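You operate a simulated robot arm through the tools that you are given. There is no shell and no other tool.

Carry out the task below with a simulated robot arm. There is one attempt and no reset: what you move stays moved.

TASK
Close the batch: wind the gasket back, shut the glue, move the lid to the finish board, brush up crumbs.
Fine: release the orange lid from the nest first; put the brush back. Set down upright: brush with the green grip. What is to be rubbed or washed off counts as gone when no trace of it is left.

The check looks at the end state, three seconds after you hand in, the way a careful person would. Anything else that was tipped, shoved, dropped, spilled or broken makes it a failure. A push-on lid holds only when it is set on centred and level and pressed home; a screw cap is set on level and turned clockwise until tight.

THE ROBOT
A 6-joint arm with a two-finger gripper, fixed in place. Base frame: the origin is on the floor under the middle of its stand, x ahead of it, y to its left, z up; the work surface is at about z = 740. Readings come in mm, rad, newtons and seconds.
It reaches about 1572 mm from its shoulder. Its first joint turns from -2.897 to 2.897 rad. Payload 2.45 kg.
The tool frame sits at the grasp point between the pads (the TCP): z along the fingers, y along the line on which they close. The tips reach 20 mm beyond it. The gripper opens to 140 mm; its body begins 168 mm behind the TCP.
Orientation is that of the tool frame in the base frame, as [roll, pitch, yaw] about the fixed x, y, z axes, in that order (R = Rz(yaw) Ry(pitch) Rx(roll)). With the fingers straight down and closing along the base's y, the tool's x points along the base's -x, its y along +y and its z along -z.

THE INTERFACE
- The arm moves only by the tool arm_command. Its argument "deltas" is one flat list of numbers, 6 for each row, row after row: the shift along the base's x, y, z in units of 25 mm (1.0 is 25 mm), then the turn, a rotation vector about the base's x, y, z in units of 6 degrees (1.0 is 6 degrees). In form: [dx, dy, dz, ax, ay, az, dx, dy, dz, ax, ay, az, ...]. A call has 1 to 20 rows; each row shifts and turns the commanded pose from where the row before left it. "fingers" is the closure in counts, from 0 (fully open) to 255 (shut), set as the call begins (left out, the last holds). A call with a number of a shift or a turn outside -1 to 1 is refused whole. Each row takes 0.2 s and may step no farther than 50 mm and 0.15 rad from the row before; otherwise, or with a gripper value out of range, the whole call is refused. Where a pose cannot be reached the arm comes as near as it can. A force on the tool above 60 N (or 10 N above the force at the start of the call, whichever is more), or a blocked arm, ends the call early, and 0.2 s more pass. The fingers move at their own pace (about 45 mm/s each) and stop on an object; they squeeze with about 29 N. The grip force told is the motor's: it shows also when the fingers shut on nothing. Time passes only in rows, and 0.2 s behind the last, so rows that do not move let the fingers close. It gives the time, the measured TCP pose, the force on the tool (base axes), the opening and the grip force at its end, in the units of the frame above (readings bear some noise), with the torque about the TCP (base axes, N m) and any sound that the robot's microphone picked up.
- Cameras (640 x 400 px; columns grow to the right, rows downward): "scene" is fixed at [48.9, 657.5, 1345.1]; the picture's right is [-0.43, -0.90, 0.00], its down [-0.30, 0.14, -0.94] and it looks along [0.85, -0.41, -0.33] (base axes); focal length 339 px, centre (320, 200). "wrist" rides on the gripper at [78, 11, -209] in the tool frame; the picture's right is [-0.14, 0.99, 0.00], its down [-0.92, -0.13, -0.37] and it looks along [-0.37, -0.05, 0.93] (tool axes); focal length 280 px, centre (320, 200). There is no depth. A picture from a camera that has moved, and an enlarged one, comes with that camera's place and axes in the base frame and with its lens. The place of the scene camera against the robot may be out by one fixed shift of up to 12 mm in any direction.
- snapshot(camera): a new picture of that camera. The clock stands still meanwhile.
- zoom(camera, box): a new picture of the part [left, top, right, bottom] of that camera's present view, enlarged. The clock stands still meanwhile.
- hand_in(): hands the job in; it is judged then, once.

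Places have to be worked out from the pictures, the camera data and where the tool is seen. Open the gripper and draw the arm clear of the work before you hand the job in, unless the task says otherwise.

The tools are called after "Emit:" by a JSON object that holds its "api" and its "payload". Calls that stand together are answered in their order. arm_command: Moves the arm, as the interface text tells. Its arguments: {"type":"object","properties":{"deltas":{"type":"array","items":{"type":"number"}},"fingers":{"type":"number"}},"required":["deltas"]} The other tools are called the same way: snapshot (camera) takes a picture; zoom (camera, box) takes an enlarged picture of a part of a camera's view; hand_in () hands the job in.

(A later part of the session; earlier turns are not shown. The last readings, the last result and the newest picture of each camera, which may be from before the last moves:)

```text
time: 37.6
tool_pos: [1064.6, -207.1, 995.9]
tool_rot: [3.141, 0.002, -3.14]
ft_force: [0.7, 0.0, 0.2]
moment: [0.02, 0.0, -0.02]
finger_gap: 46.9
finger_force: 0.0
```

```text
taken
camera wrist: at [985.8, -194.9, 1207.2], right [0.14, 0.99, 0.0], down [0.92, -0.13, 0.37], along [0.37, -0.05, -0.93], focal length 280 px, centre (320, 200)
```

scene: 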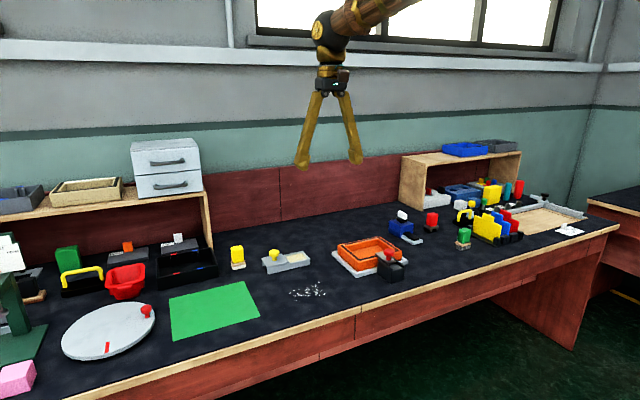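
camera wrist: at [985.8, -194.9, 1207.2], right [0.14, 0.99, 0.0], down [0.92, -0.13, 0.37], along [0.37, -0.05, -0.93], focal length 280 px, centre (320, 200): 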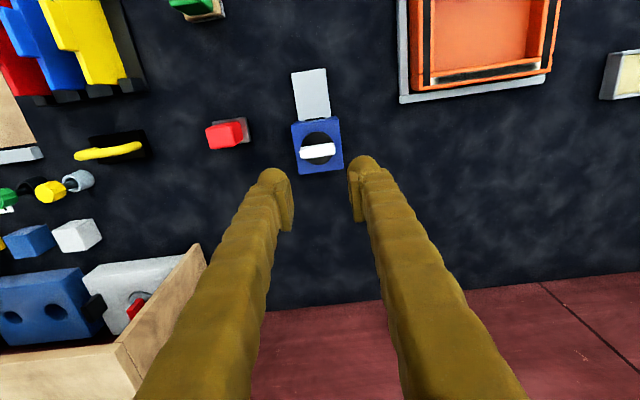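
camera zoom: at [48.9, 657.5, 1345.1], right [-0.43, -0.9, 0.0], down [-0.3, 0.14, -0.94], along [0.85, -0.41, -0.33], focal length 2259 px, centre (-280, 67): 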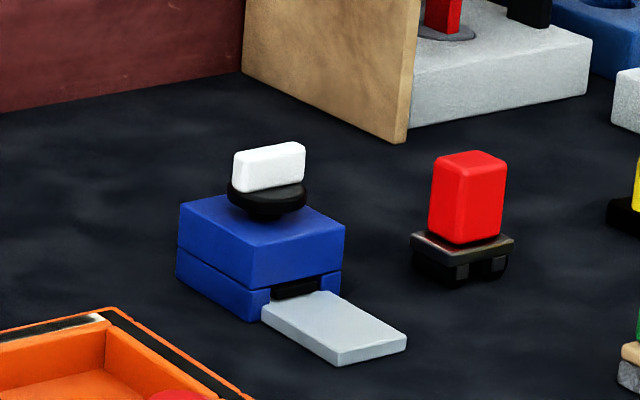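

The gasket is wound in. Next I go over the glue dish near (1033, 350) to look from close.

Emit:
{"api": "arm_command", "payload": {"deltas": [-0.2, 1, 0, 0, 0, 0, -0.2, 1, 0, 0, 0, 0, -0.2, 1, 0, 0, 0, 0, -0.2, 1, 0, 0, 0, 0, -0.2, 1, 0, 0, 0, 0, -0.2, 1, 0, 0, 0, 0, -0.2, 1, 0, 0, 0, 0, -0.2, 1, 0, 0, 0, 0, -0.2, 1, 0, 0, 0, 0, -0.2, 1, 0, 0, 0, 0, -0.2, 1, 0, 0, 0, 0, -0.2, 1, 0, 0, 0, 0, -0.2, 1, 0, 0, 0, 0, -0.2, 1, 0, 0, 0, 0, -0.2, 1, 0, 0, 0, 0, -0.2, 1, 0, 0, 0, 0, -0.2, 1, 0, 0, 0, 0, -0.2, 1, 0, 0, 0, 0, -0.2, 1, 0, 0, 0, 0, -0.2, 1, 0, 0, 0, 0]}}

Emit:
{"api": "snapshot", "payload": {"camera": "wrist"}}

Emit:
{"api": "zoom", "payload": {"camera": "wrist", "box": [240, 120, 440, 260]}}

```text
time: 41.8
tool_pos: [963.0, 293.6, 999.6]
tool_rot: [-3.141, 0.002, -3.139]
ft_force: [0.8, -0.3, -0.6]
moment: [0.0, -0.01, 0.0]
finger_gap: 46.7
finger_force: 0.1
```

```text
taken
camera wrist: at [884.8, 305.1, 1209.2], right [0.14, 0.99, 0.0], down [0.92, -0.13, 0.37], along [0.37, -0.05, -0.93], focal length 280 px, centre (320, 200)
```

wrist: 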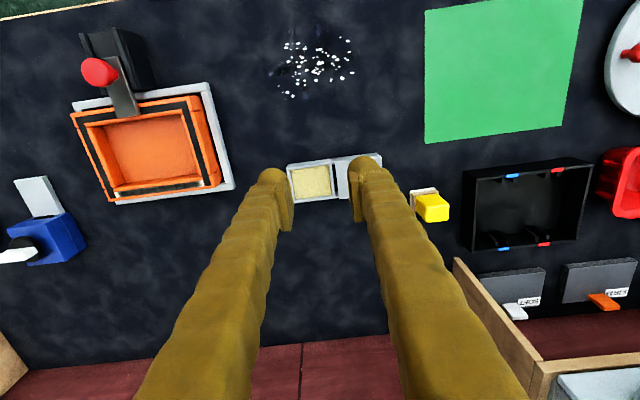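

```text
2.86 times, centred on (340, 190) of wrist
camera zoom: at [884.8, 305.1, 1209.2], right [0.14, 0.99, 0.0], down [0.92, -0.13, 0.37], along [0.37, -0.05, -0.93], focal length 801 px, centre (263, 229)
```

zoom: 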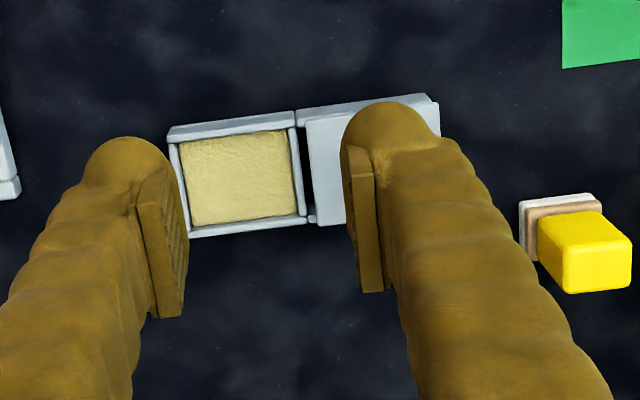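

The dish and cover lie along the base y axis, cover on the +y side. I shift over the cover to see the knob.

Emit:
{"api": "arm_command", "payload": {"deltas": [0, 0.6, 0, 0, 0, 0, 0, 0.6, 0, 0, 0, 0, 0, 0.6, 0, 0, 0, 0, 0, 0.6, 0, 0, 0, 0], "fingers": 90}}

Emit:
{"api": "zoom", "payload": {"camera": "wrist", "box": [220, 120, 420, 260]}}

Emit:
{"api": "zoom", "payload": {"camera": "scene", "box": [225, 205, 335, 285]}}

```text
time: 42.8
tool_pos: [963.6, 353.6, 997.4]
tool_rot: [-3.14, 0.001, -3.141]
ft_force: [-0.2, -0.2, 0.0]
moment: [0.03, -0.02, 0.0]
finger_gap: 90.6
finger_force: 0.0
```

```text
2.86 times, centred on (320, 190) of wrist
camera zoom: at [885.0, 364.7, 1207.8], right [0.14, 0.99, 0.0], down [0.92, -0.13, 0.37], along [0.37, -0.05, -0.93], focal length 801 px, centre (320, 229)
```

zoom: 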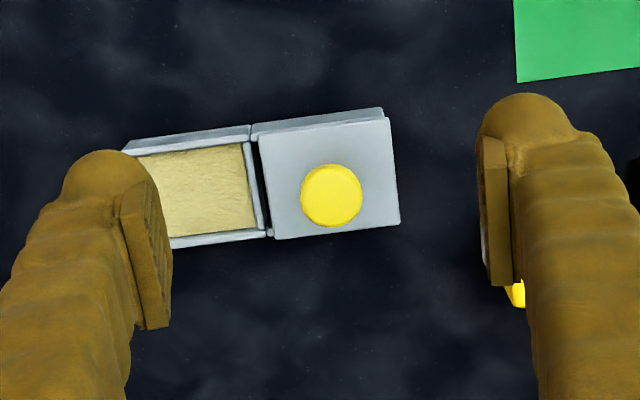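

```text
5.00 times, centred on (280, 245) of scene
camera zoom: at [48.9, 657.5, 1345.1], right [-0.43, -0.9, 0.0], down [-0.3, 0.14, -0.94], along [0.85, -0.41, -0.33], focal length 1694 px, centre (520, -25)
```

zoom: 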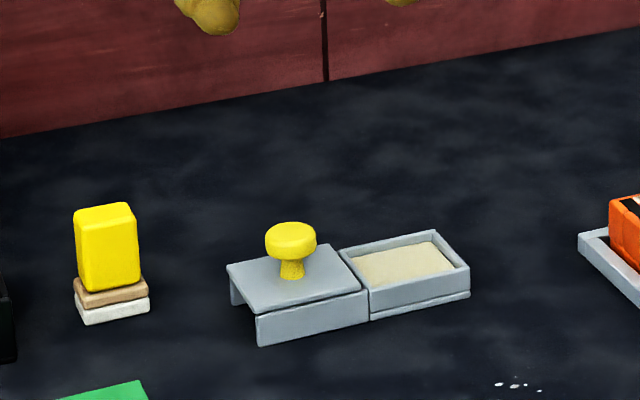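

Knob top centre is at about (1029, 353, 805). I go down over it with a 60 mm opening and check before closing.

Emit:
{"api": "arm_command", "payload": {"deltas": [0.26, 0, -0.7, 0, 0, 0, 0.26, 0, -0.7, 0, 0, 0, 0.26, 0, -0.7, 0, 0, 0, 0.26, 0, -0.7, 0, 0, 0, 0.26, 0, -0.7, 0, 0, 0, 0.26, 0, -0.7, 0, 0, 0, 0.26, 0, -0.7, 0, 0, 0, 0.26, 0, -0.7, 0, 0, 0, 0.26, 0, -0.7, 0, 0, 0, 0.26, 0, -0.7, 0, 0, 0], "fingers": 146}}

Emit:
{"api": "zoom", "payload": {"camera": "wrist", "box": [220, 100, 420, 260]}}

Emit:
{"api": "zoom", "payload": {"camera": "scene", "box": [225, 205, 335, 285]}}

```text
time: 45.0
tool_pos: [1032.8, 354.2, 822.3]
tool_rot: [3.141, 0.003, -3.14]
ft_force: [-0.4, 0.0, 0.3]
moment: [0.0, 0.01, -0.01]
finger_gap: 59.9
finger_force: 0.1
```

```text
2.50 times, centred on (320, 180) of wrist
camera zoom: at [951.5, 366.1, 1032.6], right [0.14, 0.99, 0.0], down [0.92, -0.13, 0.37], along [0.37, -0.05, -0.93], focal length 701 px, centre (320, 250)
```

zoom: 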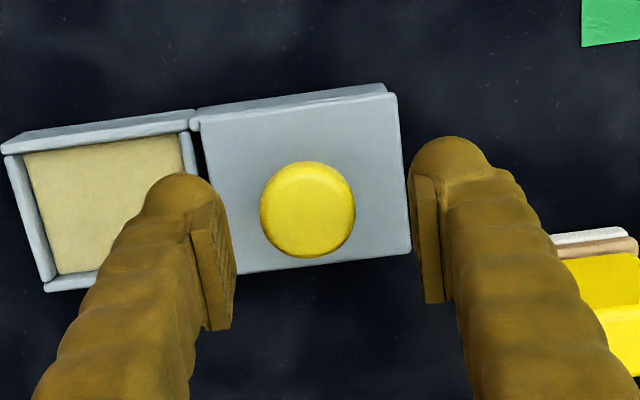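

```text
5.00 times, centred on (280, 245) of scene
camera zoom: at [48.9, 657.5, 1345.1], right [-0.43, -0.9, 0.0], down [-0.3, 0.14, -0.94], along [0.85, -0.41, -0.33], focal length 1694 px, centre (520, -25)
```

zoom: 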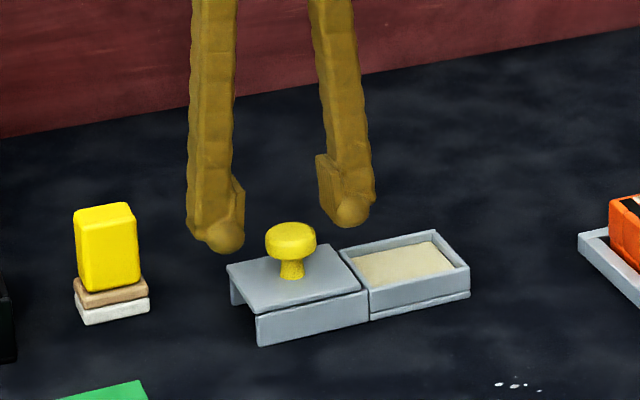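

Knob centre refined to (1027, 351.5). I shift by (-6, -2.5), lower to 797 and close.

Emit:
{"api": "arm_command", "payload": {"deltas": [-0.24, -0.1, -0.5, 0, 0, 0, 0, 0, -0.5, 0, 0, 0]}}

Emit:
{"api": "arm_command", "payload": {"deltas": [0, 0, 0, 0, 0, 0, 0, 0, 0, 0, 0, 0, 0, 0, 0, 0, 0, 0, 0, 0, 0, 0, 0, 0], "fingers": 255}}

Emit:
{"api": "zoom", "payload": {"camera": "scene", "box": [225, 205, 335, 285]}}

```text
time: 45.6
tool_pos: [1023.4, 351.9, 797.6]
tool_rot: [3.141, 0.002, -3.139]
ft_force: [-0.3, 1.6, -0.1]
moment: [0.0, 0.02, -0.02]
finger_gap: 59.7
finger_force: 0.0
```

```text
time: 46.6
tool_pos: [1023.1, 351.5, 796.7]
tool_rot: [3.14, 0.002, -3.139]
ft_force: [-1.1, -21.0, -1.0]
moment: [-0.09, 0.02, -0.17]
finger_gap: 29.9
finger_force: 44.9
```

```text
5.00 times, centred on (280, 245) of scene
camera zoom: at [48.9, 657.5, 1345.1], right [-0.43, -0.9, 0.0], down [-0.3, 0.14, -0.94], along [0.85, -0.41, -0.33], focal length 1694 px, centre (520, -25)
```

zoom: 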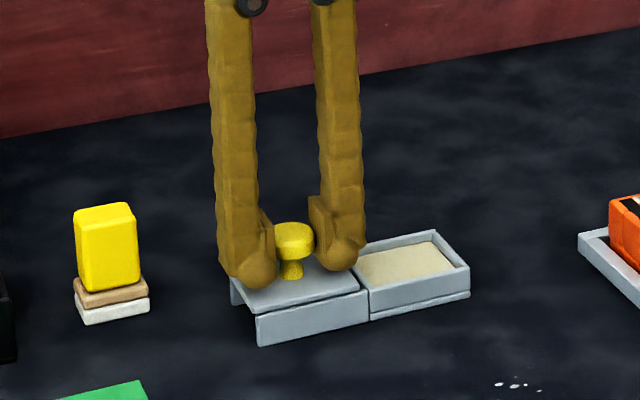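

The knob is held (29.9 mm). I slide the cover along -y, first 40 mm.

Emit:
{"api": "arm_command", "payload": {"deltas": [0, -0.4, 0, 0, 0, 0, 0, -0.4, 0, 0, 0, 0, 0, -0.4, 0, 0, 0, 0, 0, -0.4, 0, 0, 0, 0]}}

Emit:
{"api": "zoom", "payload": {"camera": "scene", "box": [225, 205, 335, 285]}}

```text
time: 47.6
tool_pos: [1024.5, 311.0, 796.0]
tool_rot: [3.141, 0.003, -3.139]
ft_force: [6.5, 0.3, 2.6]
moment: [0.03, -0.05, -0.03]
finger_gap: 29.6
finger_force: 45.5
```

```text
5.00 times, centred on (280, 245) of scene
camera zoom: at [48.9, 657.5, 1345.1], right [-0.43, -0.9, 0.0], down [-0.3, 0.14, -0.94], along [0.85, -0.41, -0.33], focal length 1694 px, centre (520, -25)
```

zoom: 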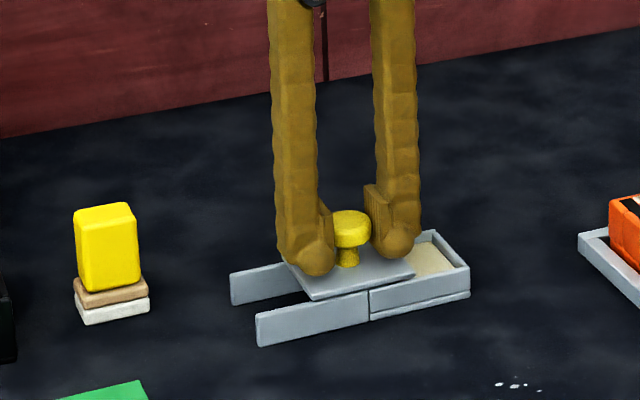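

The cover plate slides on rails over the dish. I continue until it meets its end stop.

Emit:
{"api": "arm_command", "payload": {"deltas": [0, -0.4, 0, 0, 0, 0, 0, -0.4, 0, 0, 0, 0, 0, -0.2, 0, 0, 0, 0, 0, -0.2, 0, 0, 0, 0, 0, -0.2, 0, 0, 0, 0]}}

Emit:
{"api": "zoom", "payload": {"camera": "scene", "box": [225, 205, 335, 285]}}

```text
time: 48.8
tool_pos: [1023.5, 275.4, 796.7]
tool_rot: [-3.142, 0.001, -3.14]
ft_force: [-0.7, 0.6, -7.1]
moment: [-0.03, -0.01, -0.03]
finger_gap: 29.7
finger_force: 44.7
```

```text
5.00 times, centred on (280, 245) of scene
camera zoom: at [48.9, 657.5, 1345.1], right [-0.43, -0.9, 0.0], down [-0.3, 0.14, -0.94], along [0.85, -0.41, -0.33], focal length 1694 px, centre (520, -25)
```

zoom: 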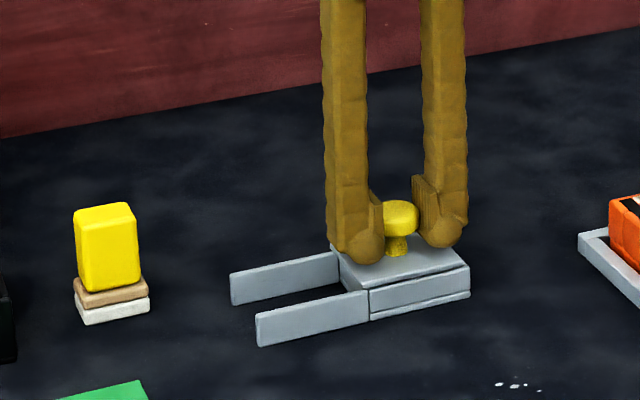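

The cover is almost home. I push on in small steps to find the stop.

Emit:
{"api": "arm_command", "payload": {"deltas": [0, -0.12, 0, 0, 0, 0, 0, -0.12, 0, 0, 0, 0]}}

Emit:
{"api": "zoom", "payload": {"camera": "scene", "box": [270, 235, 320, 275]}}

```text
time: 49.4
tool_pos: [1024.2, 270.1, 796.4]
tool_rot: [-3.141, 0.002, -3.14]
ft_force: [2.4, 1.0, -11.4]
moment: [0.02, -0.17, 0.01]
finger_gap: 29.6
finger_force: 45.1
```

```text
10.00 times, centred on (295, 255) of scene
camera zoom: at [48.9, 657.5, 1345.1], right [-0.43, -0.9, 0.0], down [-0.3, 0.14, -0.94], along [0.85, -0.41, -0.33], focal length 3388 px, centre (570, -350)
```

zoom: 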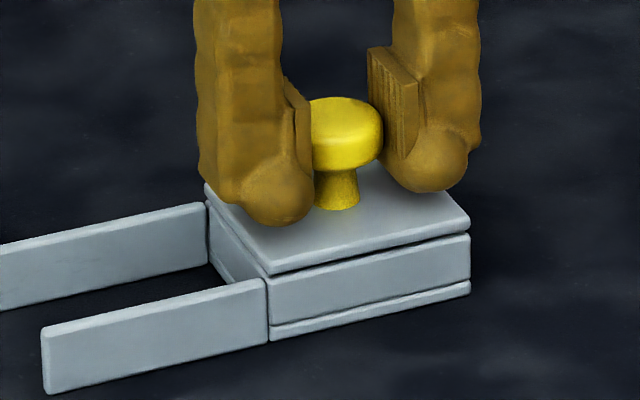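

Edges now look aligned. I push 1.5 mm more to feel for the stop.

Emit:
{"api": "arm_command", "payload": {"deltas": [0, -0.06, 0, 0, 0, 0, 0, 0, 0, 0, 0, 0]}}

Emit:
{"api": "zoom", "payload": {"camera": "scene", "box": [270, 235, 320, 275]}}

```text
time: 50.0
tool_pos: [1024.0, 270.0, 797.0]
tool_rot: [3.141, 0.001, -3.139]
ft_force: [-2.3, 16.9, -12.0]
moment: [0.1, 0.07, 0.1]
finger_gap: 29.7
finger_force: 45.2
```

```text
10.00 times, centred on (295, 255) of scene
camera zoom: at [48.9, 657.5, 1345.1], right [-0.43, -0.9, 0.0], down [-0.3, 0.14, -0.94], along [0.85, -0.41, -0.33], focal length 3388 px, centre (570, -350)
```

zoom: 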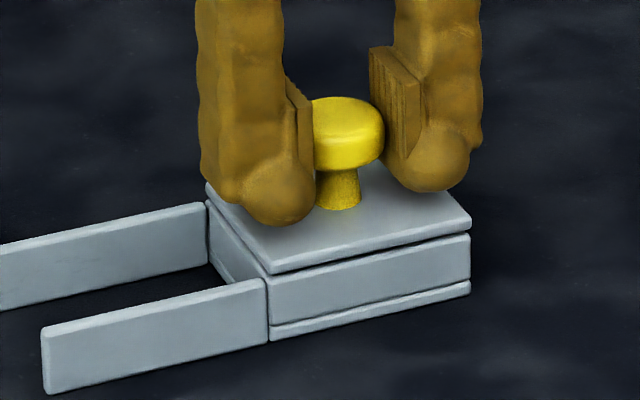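

The cover is at its stop (17 N). I release, lift, and move to look at the nest clamp around (830, 31).

Emit:
{"api": "arm_command", "payload": {"deltas": [0, 0, 0, 0, 0, 0, 0, 0, 0, 0, 0, 0, 0, 0, 0, 0, 0, 0, 0, 0, 0.5, 0, 0, 0, 0, 0, 1, 0, 0, 0, 0, 0, 1, 0, 0, 0, 0, 0, 1, 0, 0, 0, 0, 0, 1, 0, 0, 0, 0, 0, 1, 0, 0, 0], "fingers": 146}}

Emit:
{"api": "arm_command", "payload": {"deltas": [-0.9, -0.8, 0.3, 0, 0, 0, -0.9, -0.8, 0.3, 0, 0, 0, -0.9, -0.8, 0.3, 0, 0, 0, -0.9, -0.8, 0.3, 0, 0, 0, -0.9, -0.8, 0.3, 0, 0, 0, -0.9, -0.8, 0, 0, 0, 0, -0.9, -0.8, 0, 0, 0, 0, -0.9, -0.8, 0, 0, 0, 0, -0.9, -0.8, 0, 0, 0, 0, -0.9, -0.8, 0, 0, 0, 0, -0.9, -0.8, 0, 0, 0, 0, -0.9, -0.8, 0, 0, 0, 0]}}

Emit:
{"api": "snapshot", "payload": {"camera": "wrist"}}

Emit:
{"api": "zoom", "payload": {"camera": "scene", "box": [320, 225, 430, 295]}}

Emit:
{"api": "zoom", "payload": {"camera": "scene", "box": [225, 205, 335, 285]}}

```text
time: 52.0
tool_pos: [1026.2, 267.8, 935.0]
tool_rot: [-3.141, 0.002, -3.14]
ft_force: [0.2, 0.2, 0.3]
moment: [-0.02, -0.02, 0.0]
finger_gap: 59.8
finger_force: 0.1
```

```text
time: 54.6
tool_pos: [754.1, 27.6, 973.3]
tool_rot: [-3.141, 0.002, -3.139]
ft_force: [-0.7, -0.1, -0.9]
moment: [0.01, 0.03, 0.02]
finger_gap: 59.8
finger_force: 0.2
```

```text
taken
camera wrist: at [674.6, 38.9, 1183.2], right [0.14, 0.99, 0.0], down [0.92, -0.13, 0.37], along [0.37, -0.05, -0.93], focal length 280 px, centre (320, 200)
```

wrist: 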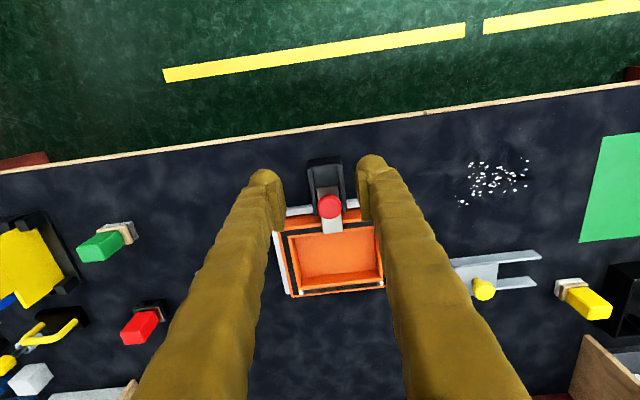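

```text
5.71 times, centred on (375, 260) of scene
camera zoom: at [48.9, 657.5, 1345.1], right [-0.43, -0.9, 0.0], down [-0.3, 0.14, -0.94], along [0.85, -0.41, -0.33], focal length 1936 px, centre (6, -143)
```

zoom: 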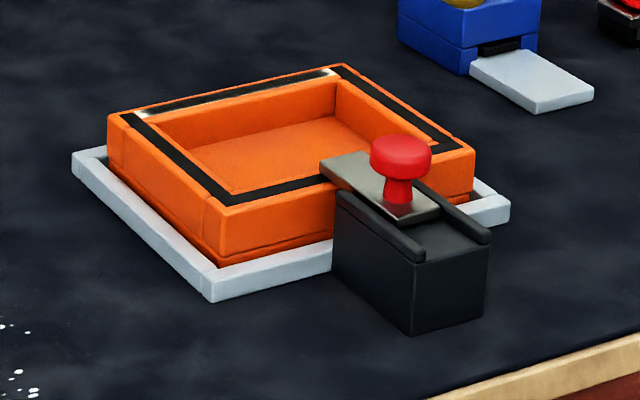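

```text
5.00 times, centred on (280, 245) of scene
camera zoom: at [48.9, 657.5, 1345.1], right [-0.43, -0.9, 0.0], down [-0.3, 0.14, -0.94], along [0.85, -0.41, -0.33], focal length 1694 px, centre (520, -25)
```

zoom: 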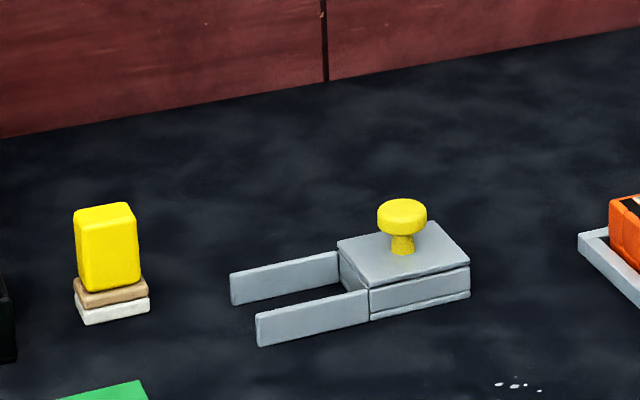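

The glue is shut. The clamp is a sliding bolt with a red knob at about (831, 32, 822); it must be drawn back along -x. I go down over the knob and check.

Emit:
{"api": "arm_command", "payload": {"deltas": [0.38, 0.02, -0.615, 0, 0, 0, 0.38, 0.02, -0.615, 0, 0, 0, 0.38, 0.02, -0.615, 0, 0, 0, 0.38, 0.02, -0.615, 0, 0, 0, 0.38, 0.02, -0.615, 0, 0, 0, 0.38, 0.02, -0.615, 0, 0, 0, 0.38, 0.02, -0.615, 0, 0, 0, 0.38, 0.02, -0.615, 0, 0, 0]}}

Emit:
{"api": "zoom", "payload": {"camera": "wrist", "box": [220, 100, 420, 260]}}

Emit:
{"api": "zoom", "payload": {"camera": "scene", "box": [340, 215, 430, 285]}}

```text
time: 56.4
tool_pos: [831.4, 34.1, 847.1]
tool_rot: [-3.14, 0.002, 3.141]
ft_force: [0.2, 0.3, 0.3]
moment: [-0.03, -0.03, 0.03]
finger_gap: 59.8
finger_force: 0.0
```

```text
2.50 times, centred on (320, 180) of wrist
camera zoom: at [751.8, 44.9, 1058.6], right [0.14, 0.99, 0.0], down [0.92, -0.13, 0.37], along [0.37, -0.05, -0.93], focal length 701 px, centre (320, 250)
```

zoom: 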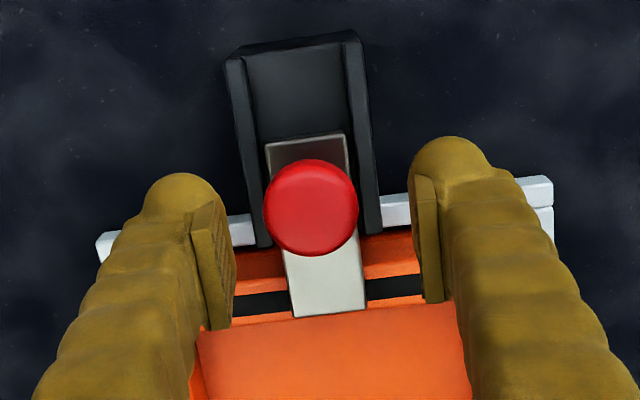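

```text
5.71 times, centred on (385, 250) of scene
camera zoom: at [48.9, 657.5, 1345.1], right [-0.43, -0.9, 0.0], down [-0.3, 0.14, -0.94], along [0.85, -0.41, -0.33], focal length 1936 px, centre (-51, -86)
```

zoom: 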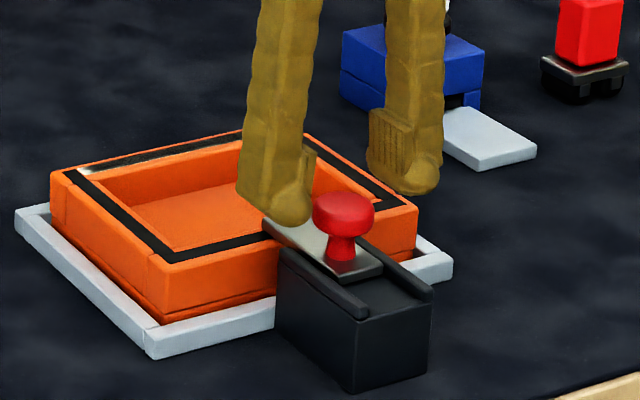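

Knob centre at about (827, 32). I lower to 822 and close on it.

Emit:
{"api": "arm_command", "payload": {"deltas": [-0.15, -0.08, -0.5, 0, 0, 0, 0, 0, -0.5, 0, 0, 0]}}

Emit:
{"api": "arm_command", "payload": {"deltas": [0, 0, 0, 0, 0, 0, 0, 0, 0, 0, 0, 0, 0, 0, 0, 0, 0, 0, 0, 0, 0, 0, 0, 0], "fingers": 255}}

Emit:
{"api": "zoom", "payload": {"camera": "scene", "box": [340, 215, 430, 285]}}

```text
time: 57.0
tool_pos: [825.6, 30.5, 823.9]
tool_rot: [3.14, 0.002, -3.14]
ft_force: [0.5, 0.7, 0.3]
moment: [0.01, 0.0, -0.01]
finger_gap: 59.7
finger_force: 0.0
```

```text
time: 58.0
tool_pos: [826.1, 29.9, 822.5]
tool_rot: [3.141, 0.002, -3.141]
ft_force: [0.6, -6.2, -0.3]
moment: [-0.03, -0.03, -0.02]
finger_gap: 31.3
finger_force: 44.7
```

```text
5.71 times, centred on (385, 250) of scene
camera zoom: at [48.9, 657.5, 1345.1], right [-0.43, -0.9, 0.0], down [-0.3, 0.14, -0.94], along [0.85, -0.41, -0.33], focal length 1936 px, centre (-51, -86)
```

zoom: 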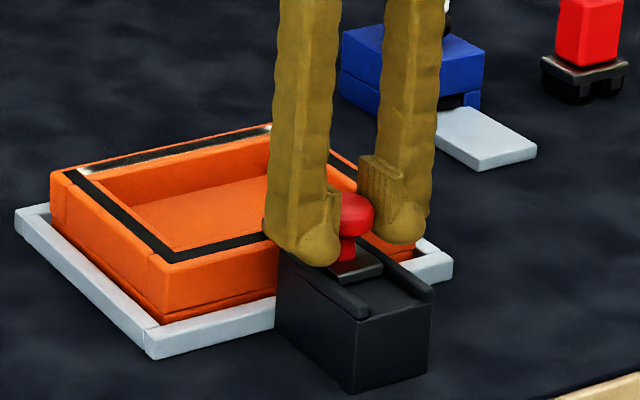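

The knob is held (31 mm). I pull the bolt back along -x in steps.

Emit:
{"api": "arm_command", "payload": {"deltas": [-0.3, 0, 0, 0, 0, 0, -0.3, 0, 0, 0, 0, 0, -0.3, 0, 0, 0, 0, 0, -0.3, 0, 0, 0, 0, 0]}}

Emit:
{"api": "zoom", "payload": {"camera": "scene", "box": [340, 215, 430, 285]}}

```text
time: 59.0
tool_pos: [797.2, 30.4, 823.1]
tool_rot: [3.141, -0.001, -3.141]
ft_force: [0.8, -20.3, -28.5]
moment: [-0.07, -0.27, -0.06]
finger_gap: 30.7
finger_force: 44.5
```

```text
5.71 times, centred on (385, 250) of scene
camera zoom: at [48.9, 657.5, 1345.1], right [-0.43, -0.9, 0.0], down [-0.3, 0.14, -0.94], along [0.85, -0.41, -0.33], focal length 1936 px, centre (-51, -86)
```

zoom: 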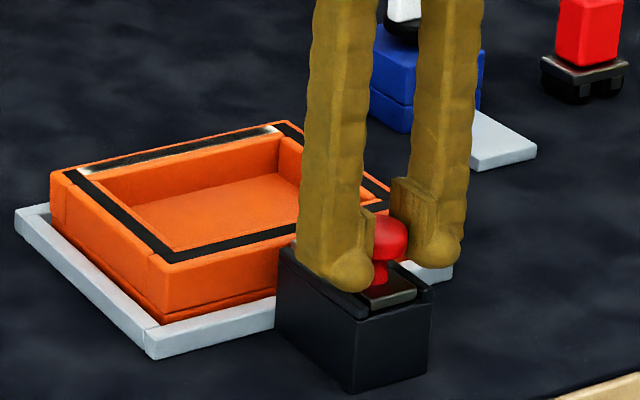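

The bolt has come back 30 mm. I keep pulling in small steps toward its stop.

Emit:
{"api": "arm_command", "payload": {"deltas": [-0.2, 0.02, -0.04, 0, 0, 0, -0.2, 0, 0, 0, 0, 0, -0.15, 0, 0, 0, 0, 0]}}

Emit:
{"api": "zoom", "payload": {"camera": "scene", "box": [340, 215, 430, 285]}}

Emit:
{"api": "zoom", "payload": {"camera": "wrist", "box": [220, 100, 420, 260]}}

```text
time: 59.4
tool_pos: [795.6, 31.3, 823.0]
tool_rot: [-3.141, 0.006, -3.14]
ft_force: [12.0, -3.9, -12.8]
moment: [0.03, -0.18, 0.01]
finger_gap: 30.6
finger_force: 45.0
stopped in row 2: the force on the tool passed its limit at 66 N (the readings are from after the stop); the commanded pose is now the measured one
```

```text
5.71 times, centred on (385, 250) of scene
camera zoom: at [48.9, 657.5, 1345.1], right [-0.43, -0.9, 0.0], down [-0.3, 0.14, -0.94], along [0.85, -0.41, -0.33], focal length 1936 px, centre (-51, -86)
```

zoom: 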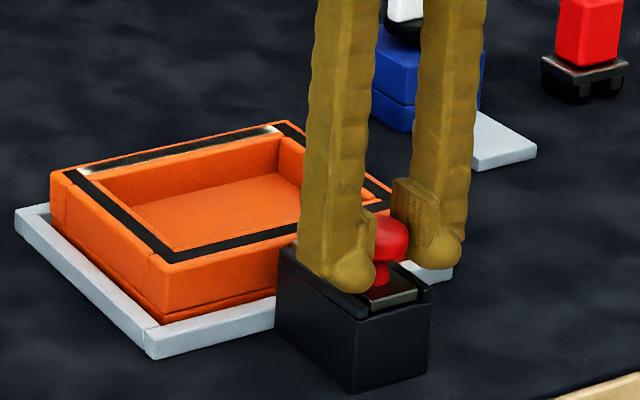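

```text
2.50 times, centred on (320, 180) of wrist
camera zoom: at [715.2, 41.9, 1033.0], right [0.14, 0.99, 0.0], down [0.92, -0.13, 0.38], along [0.37, -0.05, -0.93], focal length 701 px, centre (320, 250)
```

zoom: 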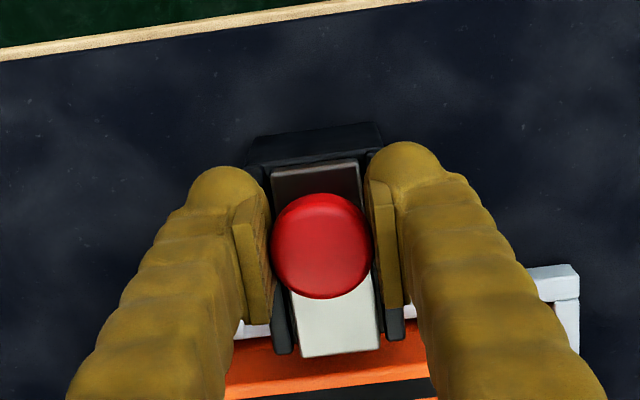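

The stop is reached at x≈795.6. I open, lift and check whether the bolt clears the lid rim.

Emit:
{"api": "arm_command", "payload": {"deltas": [0, 0, 0, 0, 0, 0, 0, 0, 0, 0, 0, 0, 0, 0, 0, 0, 0, 0, 0, 0, 0.5, 0, 0, 0, 0, 0, 1, 0, 0, 0, 0, 0, 1, 0, 0, 0, 0, 0, 1, 0, 0, 0, 0, 0, 1, 0, 0, 0], "fingers": 146}}

Emit:
{"api": "arm_command", "payload": {"deltas": [0.5, 0, 0.8, 0, 0, 0, 0.5, 0, 0.8, 0, 0, 0, 0.5, 0, 0.8, 0, 0, 0], "fingers": 0}}

Emit:
{"api": "snapshot", "payload": {"camera": "wrist"}}

Emit:
{"api": "zoom", "payload": {"camera": "scene", "box": [320, 225, 430, 295]}}

```text
time: 61.2
tool_pos: [794.9, 30.3, 936.4]
tool_rot: [-3.14, 0.005, -3.14]
ft_force: [0.6, 0.2, -0.7]
moment: [0.01, -0.02, 0.03]
finger_gap: 59.8
finger_force: 0.0
```

```text
time: 62.0
tool_pos: [832.4, 30.8, 997.2]
tool_rot: [3.141, 0.005, -3.14]
ft_force: [0.2, 0.3, 0.7]
moment: [0.01, 0.02, 0.0]
finger_gap: 130.3
finger_force: 0.1
```

```text
taken
camera wrist: at [752.4, 42.0, 1206.2], right [0.14, 0.99, 0.0], down [0.92, -0.13, 0.37], along [0.37, -0.05, -0.93], focal length 280 px, centre (320, 200)
```

wrist: 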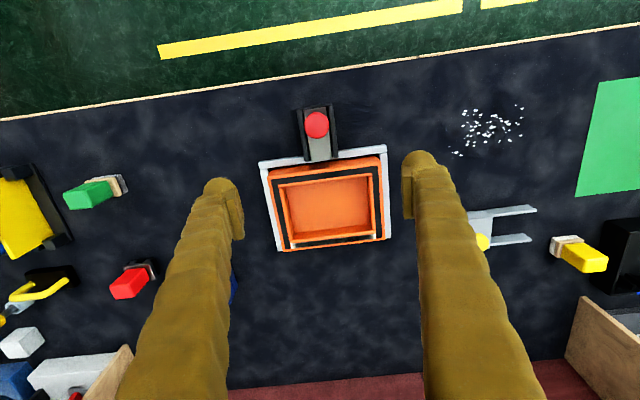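

```text
5.71 times, centred on (375, 260) of scene
camera zoom: at [48.9, 657.5, 1345.1], right [-0.43, -0.9, 0.0], down [-0.3, 0.14, -0.94], along [0.85, -0.41, -0.33], focal length 1936 px, centre (6, -143)
```

zoom: 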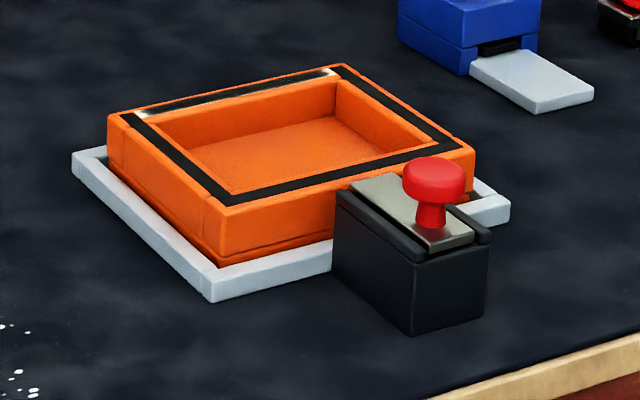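

The bolt is clear of the lid. I measure the lid's outline closely.

Emit:
{"api": "zoom", "payload": {"camera": "wrist", "box": [240, 95, 410, 265]}}

```text
2.35 times, centred on (325, 180) of wrist
camera zoom: at [752.4, 42.0, 1206.2], right [0.14, 0.99, 0.0], down [0.92, -0.13, 0.37], along [0.37, -0.05, -0.93], focal length 660 px, centre (308, 247)
```

zoom: 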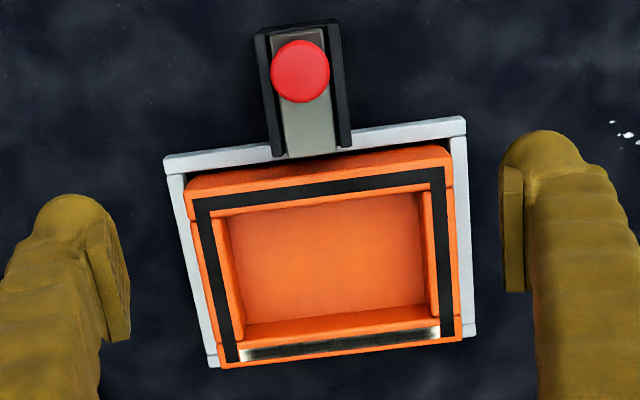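

The lid measures about 127 mm in x and 176 mm in y, centred near (938, 32), with the clamp block in front of its middle. I will grip across x at y≈82, beside the block, so I turn the gripper 90° and go above there.

Emit:
{"api": "arm_command", "payload": {"deltas": [0.283, 0.137, -0.23, 0, 0, 1, 0.283, 0.137, -0.23, 0, 0, 1, 0.283, 0.137, -0.23, 0, 0, 1, 0.283, 0.137, -0.23, 0, 0, 1, 0.283, 0.137, -0.23, 0, 0, 1, 0.283, 0.137, -0.23, 0, 0, 1, 0.283, 0.137, -0.23, 0, 0, 1, 0.283, 0.137, -0.23, 0, 0, 1, 0.283, 0.137, -0.23, 0, 0, 1, 0.283, 0.137, -0.23, 0, 0, 1, 0.283, 0.137, -0.23, 0, 0, 1, 0.283, 0.137, -0.23, 0, 0, 1, 0.283, 0.137, -0.23, 0, 0, 1, 0.283, 0.137, -0.23, 0, 0, 1, 0.283, 0.137, -0.23, 0, 0, 1], "fingers": 0}}

Emit:
{"api": "snapshot", "payload": {"camera": "wrist"}}

Emit:
{"api": "zoom", "payload": {"camera": "scene", "box": [310, 185, 430, 295]}}

```text
time: 65.2
tool_pos: [940.2, 82.6, 909.9]
tool_rot: [3.141, 0.008, -1.567]
ft_force: [-0.2, 0.4, -0.6]
moment: [0.02, 0.03, -0.01]
finger_gap: 140.1
finger_force: 0.1
```

```text
taken
camera wrist: at [928.2, 3.1, 1119.3], right [-0.99, 0.13, 0.0], down [0.12, 0.92, 0.37], along [0.05, 0.37, -0.93], focal length 280 px, centre (320, 200)
```

wrist: 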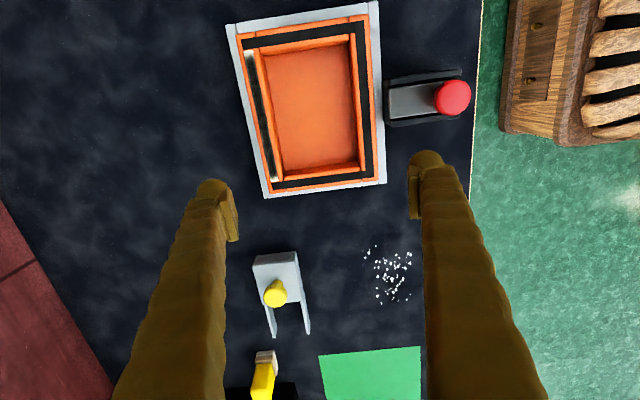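

```text
3.64 times, centred on (370, 240) of scene
camera zoom: at [48.9, 657.5, 1345.1], right [-0.43, -0.9, 0.0], down [-0.3, 0.14, -0.94], along [0.85, -0.41, -0.33], focal length 1232 px, centre (138, 54)
```

zoom: 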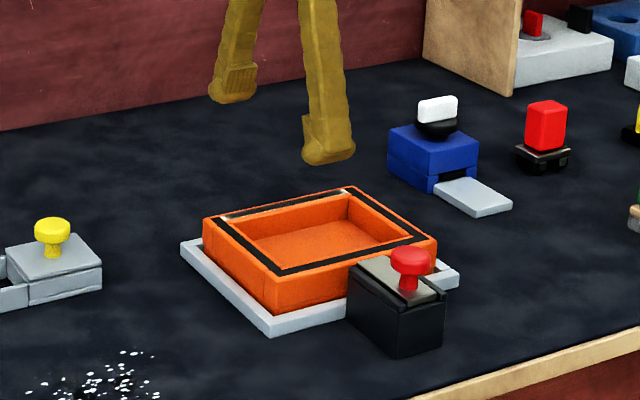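

Emit:
{"api": "zoom", "payload": {"camera": "wrist", "box": [200, 0, 480, 210]}}

```text
1.90 times, centred on (340, 105) of wrist
camera zoom: at [928.2, 3.1, 1119.3], right [-0.99, 0.13, 0.0], down [0.12, 0.92, 0.37], along [0.05, 0.37, -0.93], focal length 534 px, centre (282, 381)
```

zoom: 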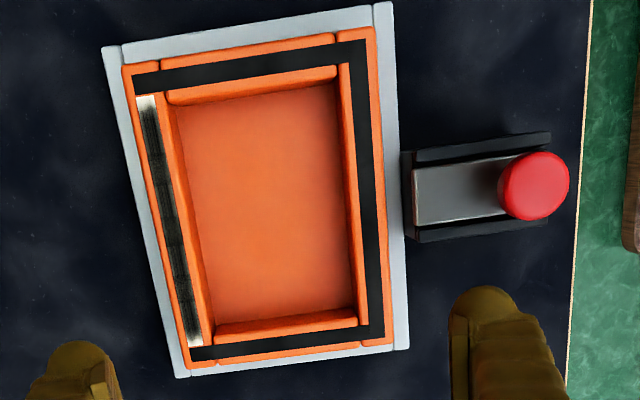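

Across x the lid is about 133–137 mm, too tight for the 140 mm opening with the clamp block in front. I will instead pinch the far wall (about 19 mm thick, x≈998) at the lid's middle y≈33, with one finger inside the cavity.

Emit:
{"api": "arm_command", "payload": {"deltas": [0.388, -0.33, -0.4, 0, 0, 0, 0.388, -0.33, -0.4, 0, 0, 0, 0.388, -0.33, -0.5, 0, 0, 0, 0.388, -0.33, -0.6, 0, 0, 0, 0.388, -0.33, -0.6, 0, 0, 0, 0.388, -0.33, -0.6, 0, 0, 0], "fingers": 146}}

Emit:
{"api": "zoom", "payload": {"camera": "wrist", "box": [200, 60, 440, 260]}}

Emit:
{"api": "zoom", "payload": {"camera": "scene", "box": [320, 205, 430, 285]}}

```text
time: 66.6
tool_pos: [996.2, 32.4, 832.1]
tool_rot: [-3.141, 0.006, -1.569]
ft_force: [0.6, 0.3, -0.2]
moment: [-0.03, 0.04, 0.02]
finger_gap: 59.7
finger_force: 0.1
```

```text
2.00 times, centred on (320, 160) of wrist
camera zoom: at [985.4, -47.2, 1041.2], right [-0.99, 0.14, 0.0], down [0.13, 0.92, 0.37], along [0.05, 0.37, -0.93], focal length 561 px, centre (320, 280)
```

zoom: 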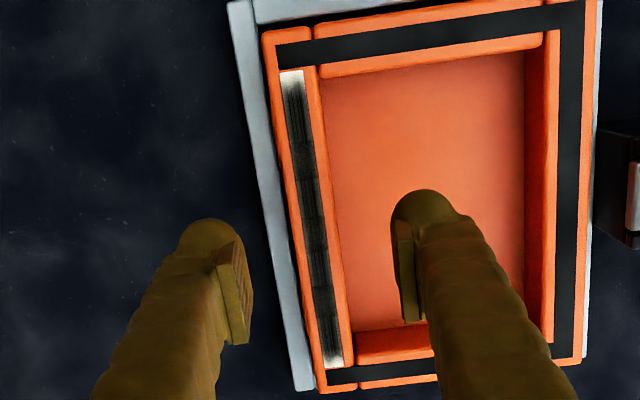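

```text
5.00 times, centred on (375, 245) of scene
camera zoom: at [48.9, 657.5, 1345.1], right [-0.43, -0.9, 0.0], down [-0.3, 0.14, -0.94], along [0.85, -0.41, -0.33], focal length 1694 px, centre (45, -25)
```

zoom: 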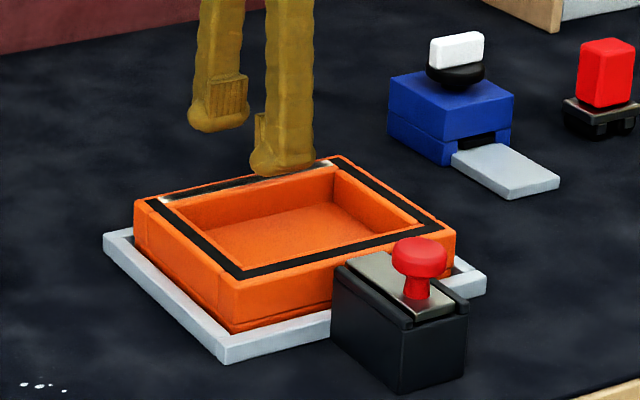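

The wall centre is at x≈999.5. I shift 3 mm and descend to z≈800, then check.

Emit:
{"api": "arm_command", "payload": {"deltas": [0.13, 0, -0.6, 0, 0, 0, 0, 0, -0.6, 0, 0, 0]}}

Emit:
{"api": "zoom", "payload": {"camera": "wrist", "box": [200, 60, 440, 260]}}

Emit:
{"api": "zoom", "payload": {"camera": "scene", "box": [320, 205, 430, 285]}}

```text
time: 67.2
tool_pos: [999.7, 31.1, 801.5]
tool_rot: [3.142, 0.007, -1.57]
ft_force: [-0.6, 0.3, 0.9]
moment: [0.01, 0.0, -0.02]
finger_gap: 59.7
finger_force: 0.1
```

```text
2.00 times, centred on (320, 160) of wrist
camera zoom: at [988.9, -46.9, 1011.4], right [-0.99, 0.14, 0.0], down [0.13, 0.92, 0.37], along [0.05, 0.37, -0.93], focal length 561 px, centre (320, 280)
```

zoom: 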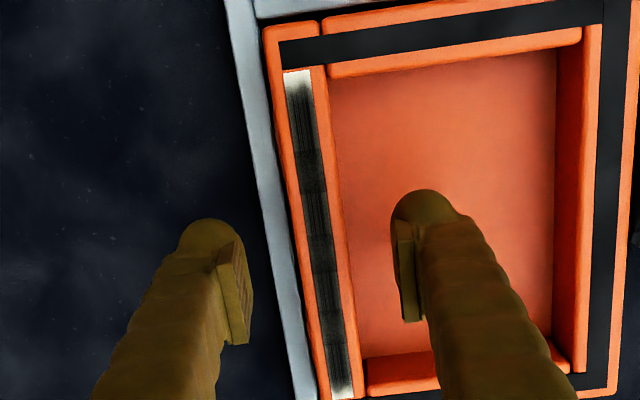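

```text
5.00 times, centred on (375, 245) of scene
camera zoom: at [48.9, 657.5, 1345.1], right [-0.43, -0.9, 0.0], down [-0.3, 0.14, -0.94], along [0.85, -0.41, -0.33], focal length 1694 px, centre (45, -25)
```

zoom: 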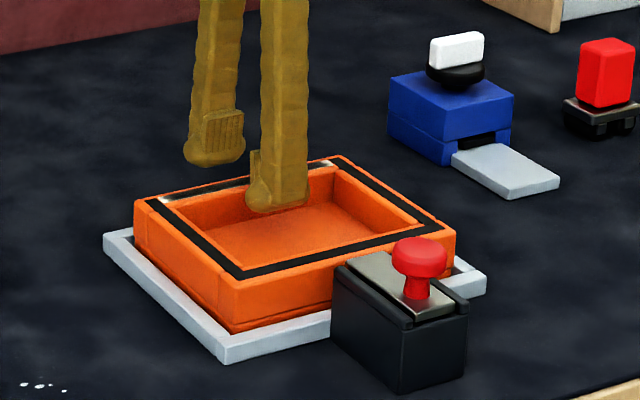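

The inner fingertip is inside the cavity above its floor. I lower about 10 mm more in small steps.

Emit:
{"api": "arm_command", "payload": {"deltas": [0, 0, -0.15, 0, 0, 0, 0, 0, -0.15, 0, 0, 0, 0, 0, -0.12, 0, 0, 0]}}

Emit:
{"api": "zoom", "payload": {"camera": "scene", "box": [340, 225, 400, 265]}}

```text
time: 68.0
tool_pos: [1001.0, 32.2, 792.5]
tool_rot: [-3.142, 0.006, -1.57]
ft_force: [-0.4, -0.3, 0.0]
moment: [0.02, 0.01, -0.02]
finger_gap: 59.8
finger_force: 0.0
```

```text
10.00 times, centred on (370, 245) of scene
camera zoom: at [48.9, 657.5, 1345.1], right [-0.43, -0.9, 0.0], down [-0.3, 0.14, -0.94], along [0.85, -0.41, -0.33], focal length 3388 px, centre (-180, -250)
```

zoom: 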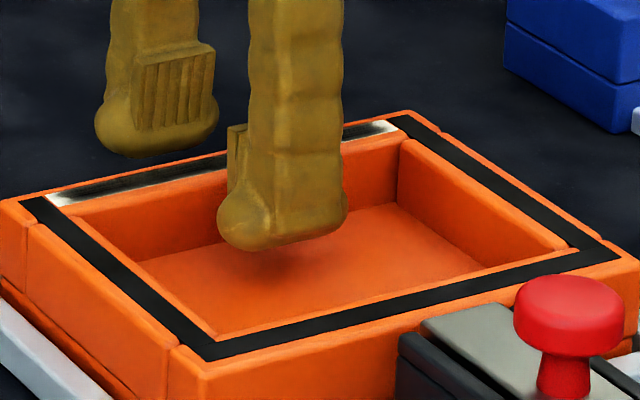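

The tip still floats over the floor. I go down another few mm in careful steps.

Emit:
{"api": "arm_command", "payload": {"deltas": [0, 0, -0.1, 0, 0, 0, 0, 0, -0.1, 0, 0, 0]}}

Emit:
{"api": "zoom", "payload": {"camera": "scene", "box": [340, 225, 400, 265]}}

```text
time: 68.6
tool_pos: [1001.0, 33.7, 786.1]
tool_rot: [-3.141, 0.009, -1.57]
ft_force: [-0.7, 0.5, -1.0]
moment: [0.01, 0.04, -0.01]
finger_gap: 59.9
finger_force: 0.0
```

```text
10.00 times, centred on (370, 245) of scene
camera zoom: at [48.9, 657.5, 1345.1], right [-0.43, -0.9, 0.0], down [-0.3, 0.14, -0.94], along [0.85, -0.41, -0.33], focal length 3388 px, centre (-180, -250)
```

zoom: 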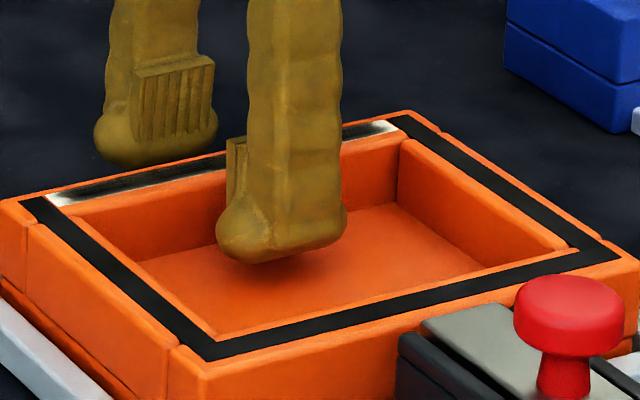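

About 6 mm remain to the cavity floor by my estimate. I lower 3 mm more and close on the wall.

Emit:
{"api": "arm_command", "payload": {"deltas": [-0.05, 0, -0.12, 0, 0, 0]}}

Emit:
{"api": "arm_command", "payload": {"deltas": [0, 0, 0, 0, 0, 0, 0, 0, 0, 0, 0, 0, 0, 0, 0, 0, 0, 0, 0, 0, 0, 0, 0, 0], "fingers": 255}}

Emit:
{"api": "zoom", "payload": {"camera": "scene", "box": [340, 225, 400, 265]}}

Emit:
{"api": "zoom", "payload": {"camera": "wrist", "box": [200, 60, 440, 260]}}

```text
time: 69.0
tool_pos: [999.0, 31.8, 782.8]
tool_rot: [-3.142, 0.008, -1.57]
ft_force: [-0.1, 0.3, -0.4]
moment: [-0.02, 0.0, 0.0]
finger_gap: 59.7
finger_force: 0.1
```

```text
time: 70.0
tool_pos: [998.1, 31.5, 782.8]
tool_rot: [3.141, 0.007, -1.569]
ft_force: [-1.8, 0.4, -0.5]
moment: [0.0, 0.01, -0.06]
finger_gap: 20.7
finger_force: 28.5
```

```text
10.00 times, centred on (370, 245) of scene
camera zoom: at [48.9, 657.5, 1345.1], right [-0.43, -0.9, 0.0], down [-0.3, 0.14, -0.94], along [0.85, -0.41, -0.33], focal length 3388 px, centre (-180, -250)
```

zoom: 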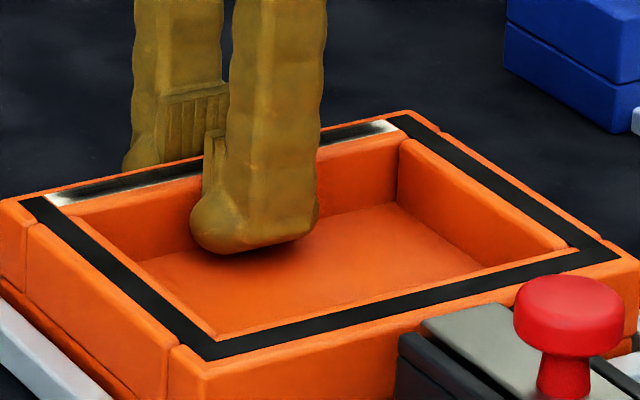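

```text
2.00 times, centred on (320, 160) of wrist
camera zoom: at [987.8, -46.6, 993.1], right [-0.99, 0.14, 0.0], down [0.13, 0.92, 0.37], along [0.05, 0.37, -0.93], focal length 561 px, centre (320, 280)
```

zoom: 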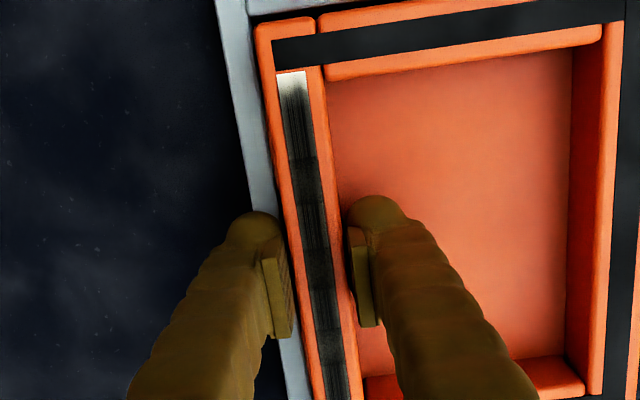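

The wall is gripped (20.7 mm, 28.5 N). I lift a few mm and look for sag.

Emit:
{"api": "arm_command", "payload": {"deltas": [0, 0, 0, 0, 0, 0, 0, 0, 0, 0, 0, 0, 0, 0, 0.12, 0, 0, 0, 0, 0, 0.12, 0, 0, 0]}}

Emit:
{"api": "zoom", "payload": {"camera": "scene", "box": [320, 205, 430, 285]}}

```text
time: 71.0
tool_pos: [999.0, 32.9, 789.3]
tool_rot: [3.14, 0.007, -1.569]
ft_force: [-0.2, -0.4, -2.0]
moment: [0.02, -0.14, -0.01]
finger_gap: 20.9
finger_force: 29.0
```

```text
5.00 times, centred on (375, 245) of scene
camera zoom: at [48.9, 657.5, 1345.1], right [-0.43, -0.9, 0.0], down [-0.3, 0.14, -0.94], along [0.85, -0.41, -0.33], focal length 1694 px, centre (45, -25)
```

zoom: 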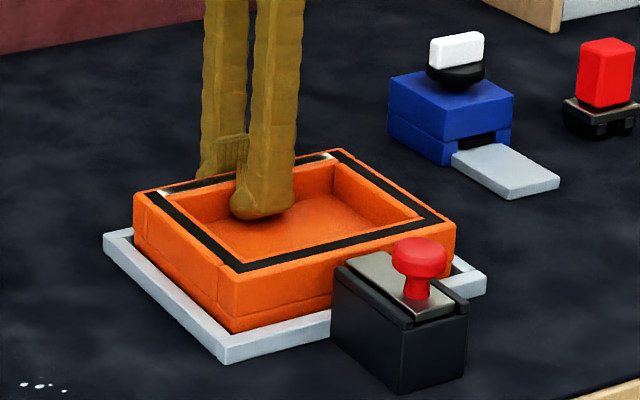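

The lid lifts level, only about 2–2.5 N. I lift it well clear of the nest.

Emit:
{"api": "arm_command", "payload": {"deltas": [0, 0, 0.3, 0, 0, 0, 0, 0, 0.4, 0, 0, 0, 0, 0, 0.6, 0, 0, 0, 0, 0, 0.6, 0, 0, 0, 0, 0, 0.6, 0, 0, 0, 0, 0, 0.6, 0, 0, 0, 0, 0, 0.6, 0, 0, 0, 0, 0, 0.4, 0, 0, 0]}}

Emit:
{"api": "snapshot", "payload": {"camera": "scene"}}

Emit:
{"api": "snapshot", "payload": {"camera": "wrist"}}

```text
time: 72.8
tool_pos: [999.1, 34.1, 891.7]
tool_rot: [-3.14, 0.005, -1.568]
ft_force: [0.6, 1.0, -2.7]
moment: [0.02, -0.14, -0.02]
finger_gap: 20.9
finger_force: 29.4
```

```text
taken
```

scene: 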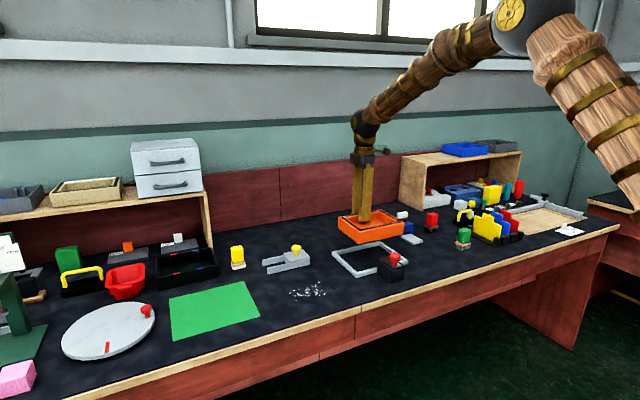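

```text
taken
camera wrist: at [988.4, -45.9, 1101.7], right [-0.99, 0.14, 0.0], down [0.13, 0.92, 0.37], along [0.05, 0.37, -0.93], focal length 280 px, centre (320, 200)
```

wrist: 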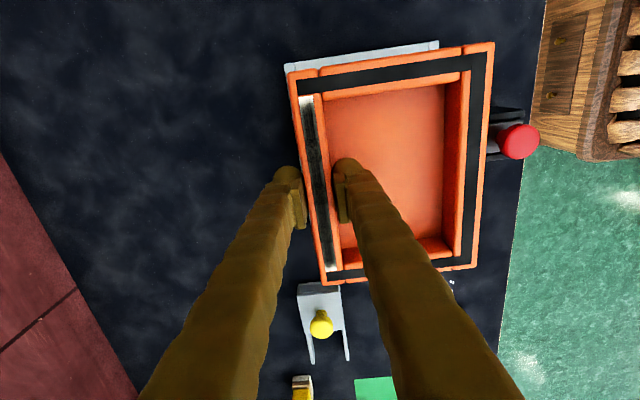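

The lid hangs level and the nest is empty. I carry it toward the finish board, whose centre I judge at about (899, 576).

Emit:
{"api": "arm_command", "payload": {"deltas": [-0.04, 0.5, 0, 0, 0, 0, -0.08, 0.8, 0, 0, 0, 0, -0.08, 1, 0, 0, 0, 0, -0.08, 1, 0, 0, 0, 0, -0.08, 1, 0, 0, 0, 0, -0.08, 1, 0, 0, 0, 0, -0.08, 1, 0, 0, 0, 0, -0.08, 1, 0, 0, 0, 0, -0.08, 1, 0, 0, 0, 0, -0.08, 1, 0, 0, 0, 0, -0.08, 1, 0, 0, 0, 0, -0.08, 1, 0, 0, 0, 0, -0.08, 1, 0, 0, 0, 0, -0.08, 1, 0, 0, 0, 0, -0.08, 1, 0, 0, 0, 0, -0.08, 1, 0, 0, 0, 0, -0.08, 1, 0, 0, 0, 0, -0.08, 1, 0, 0, 0, 0, -0.08, 0.8, 0, 0, 0, 0, -0.08, 0.5, 0, 0, 0, 0]}}

Emit:
{"api": "snapshot", "payload": {"camera": "scene"}}

Emit:
{"api": "snapshot", "payload": {"camera": "wrist"}}

```text
time: 77.0
tool_pos: [959.7, 498.4, 892.1]
tool_rot: [-3.141, 0.008, -1.568]
ft_force: [-0.5, 0.0, -1.2]
moment: [-0.02, -0.12, -0.01]
finger_gap: 20.9
finger_force: 29.3
```

```text
taken
```

scene: 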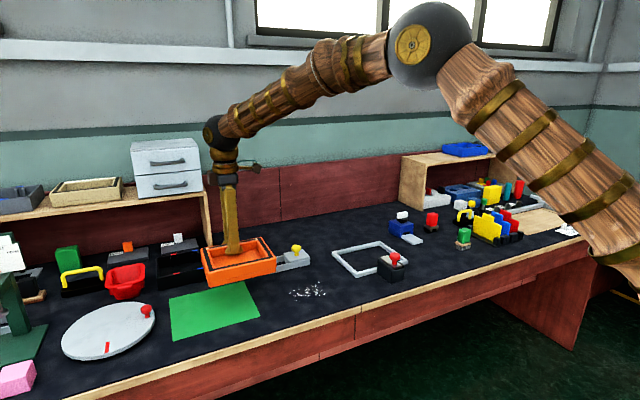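

```text
taken
camera wrist: at [948.2, 418.4, 1101.2], right [-0.99, 0.14, 0.0], down [0.13, 0.92, 0.37], along [0.05, 0.37, -0.93], focal length 280 px, centre (320, 200)
```

wrist: 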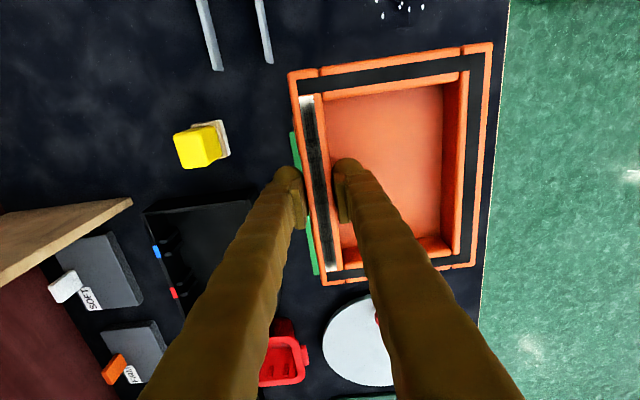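

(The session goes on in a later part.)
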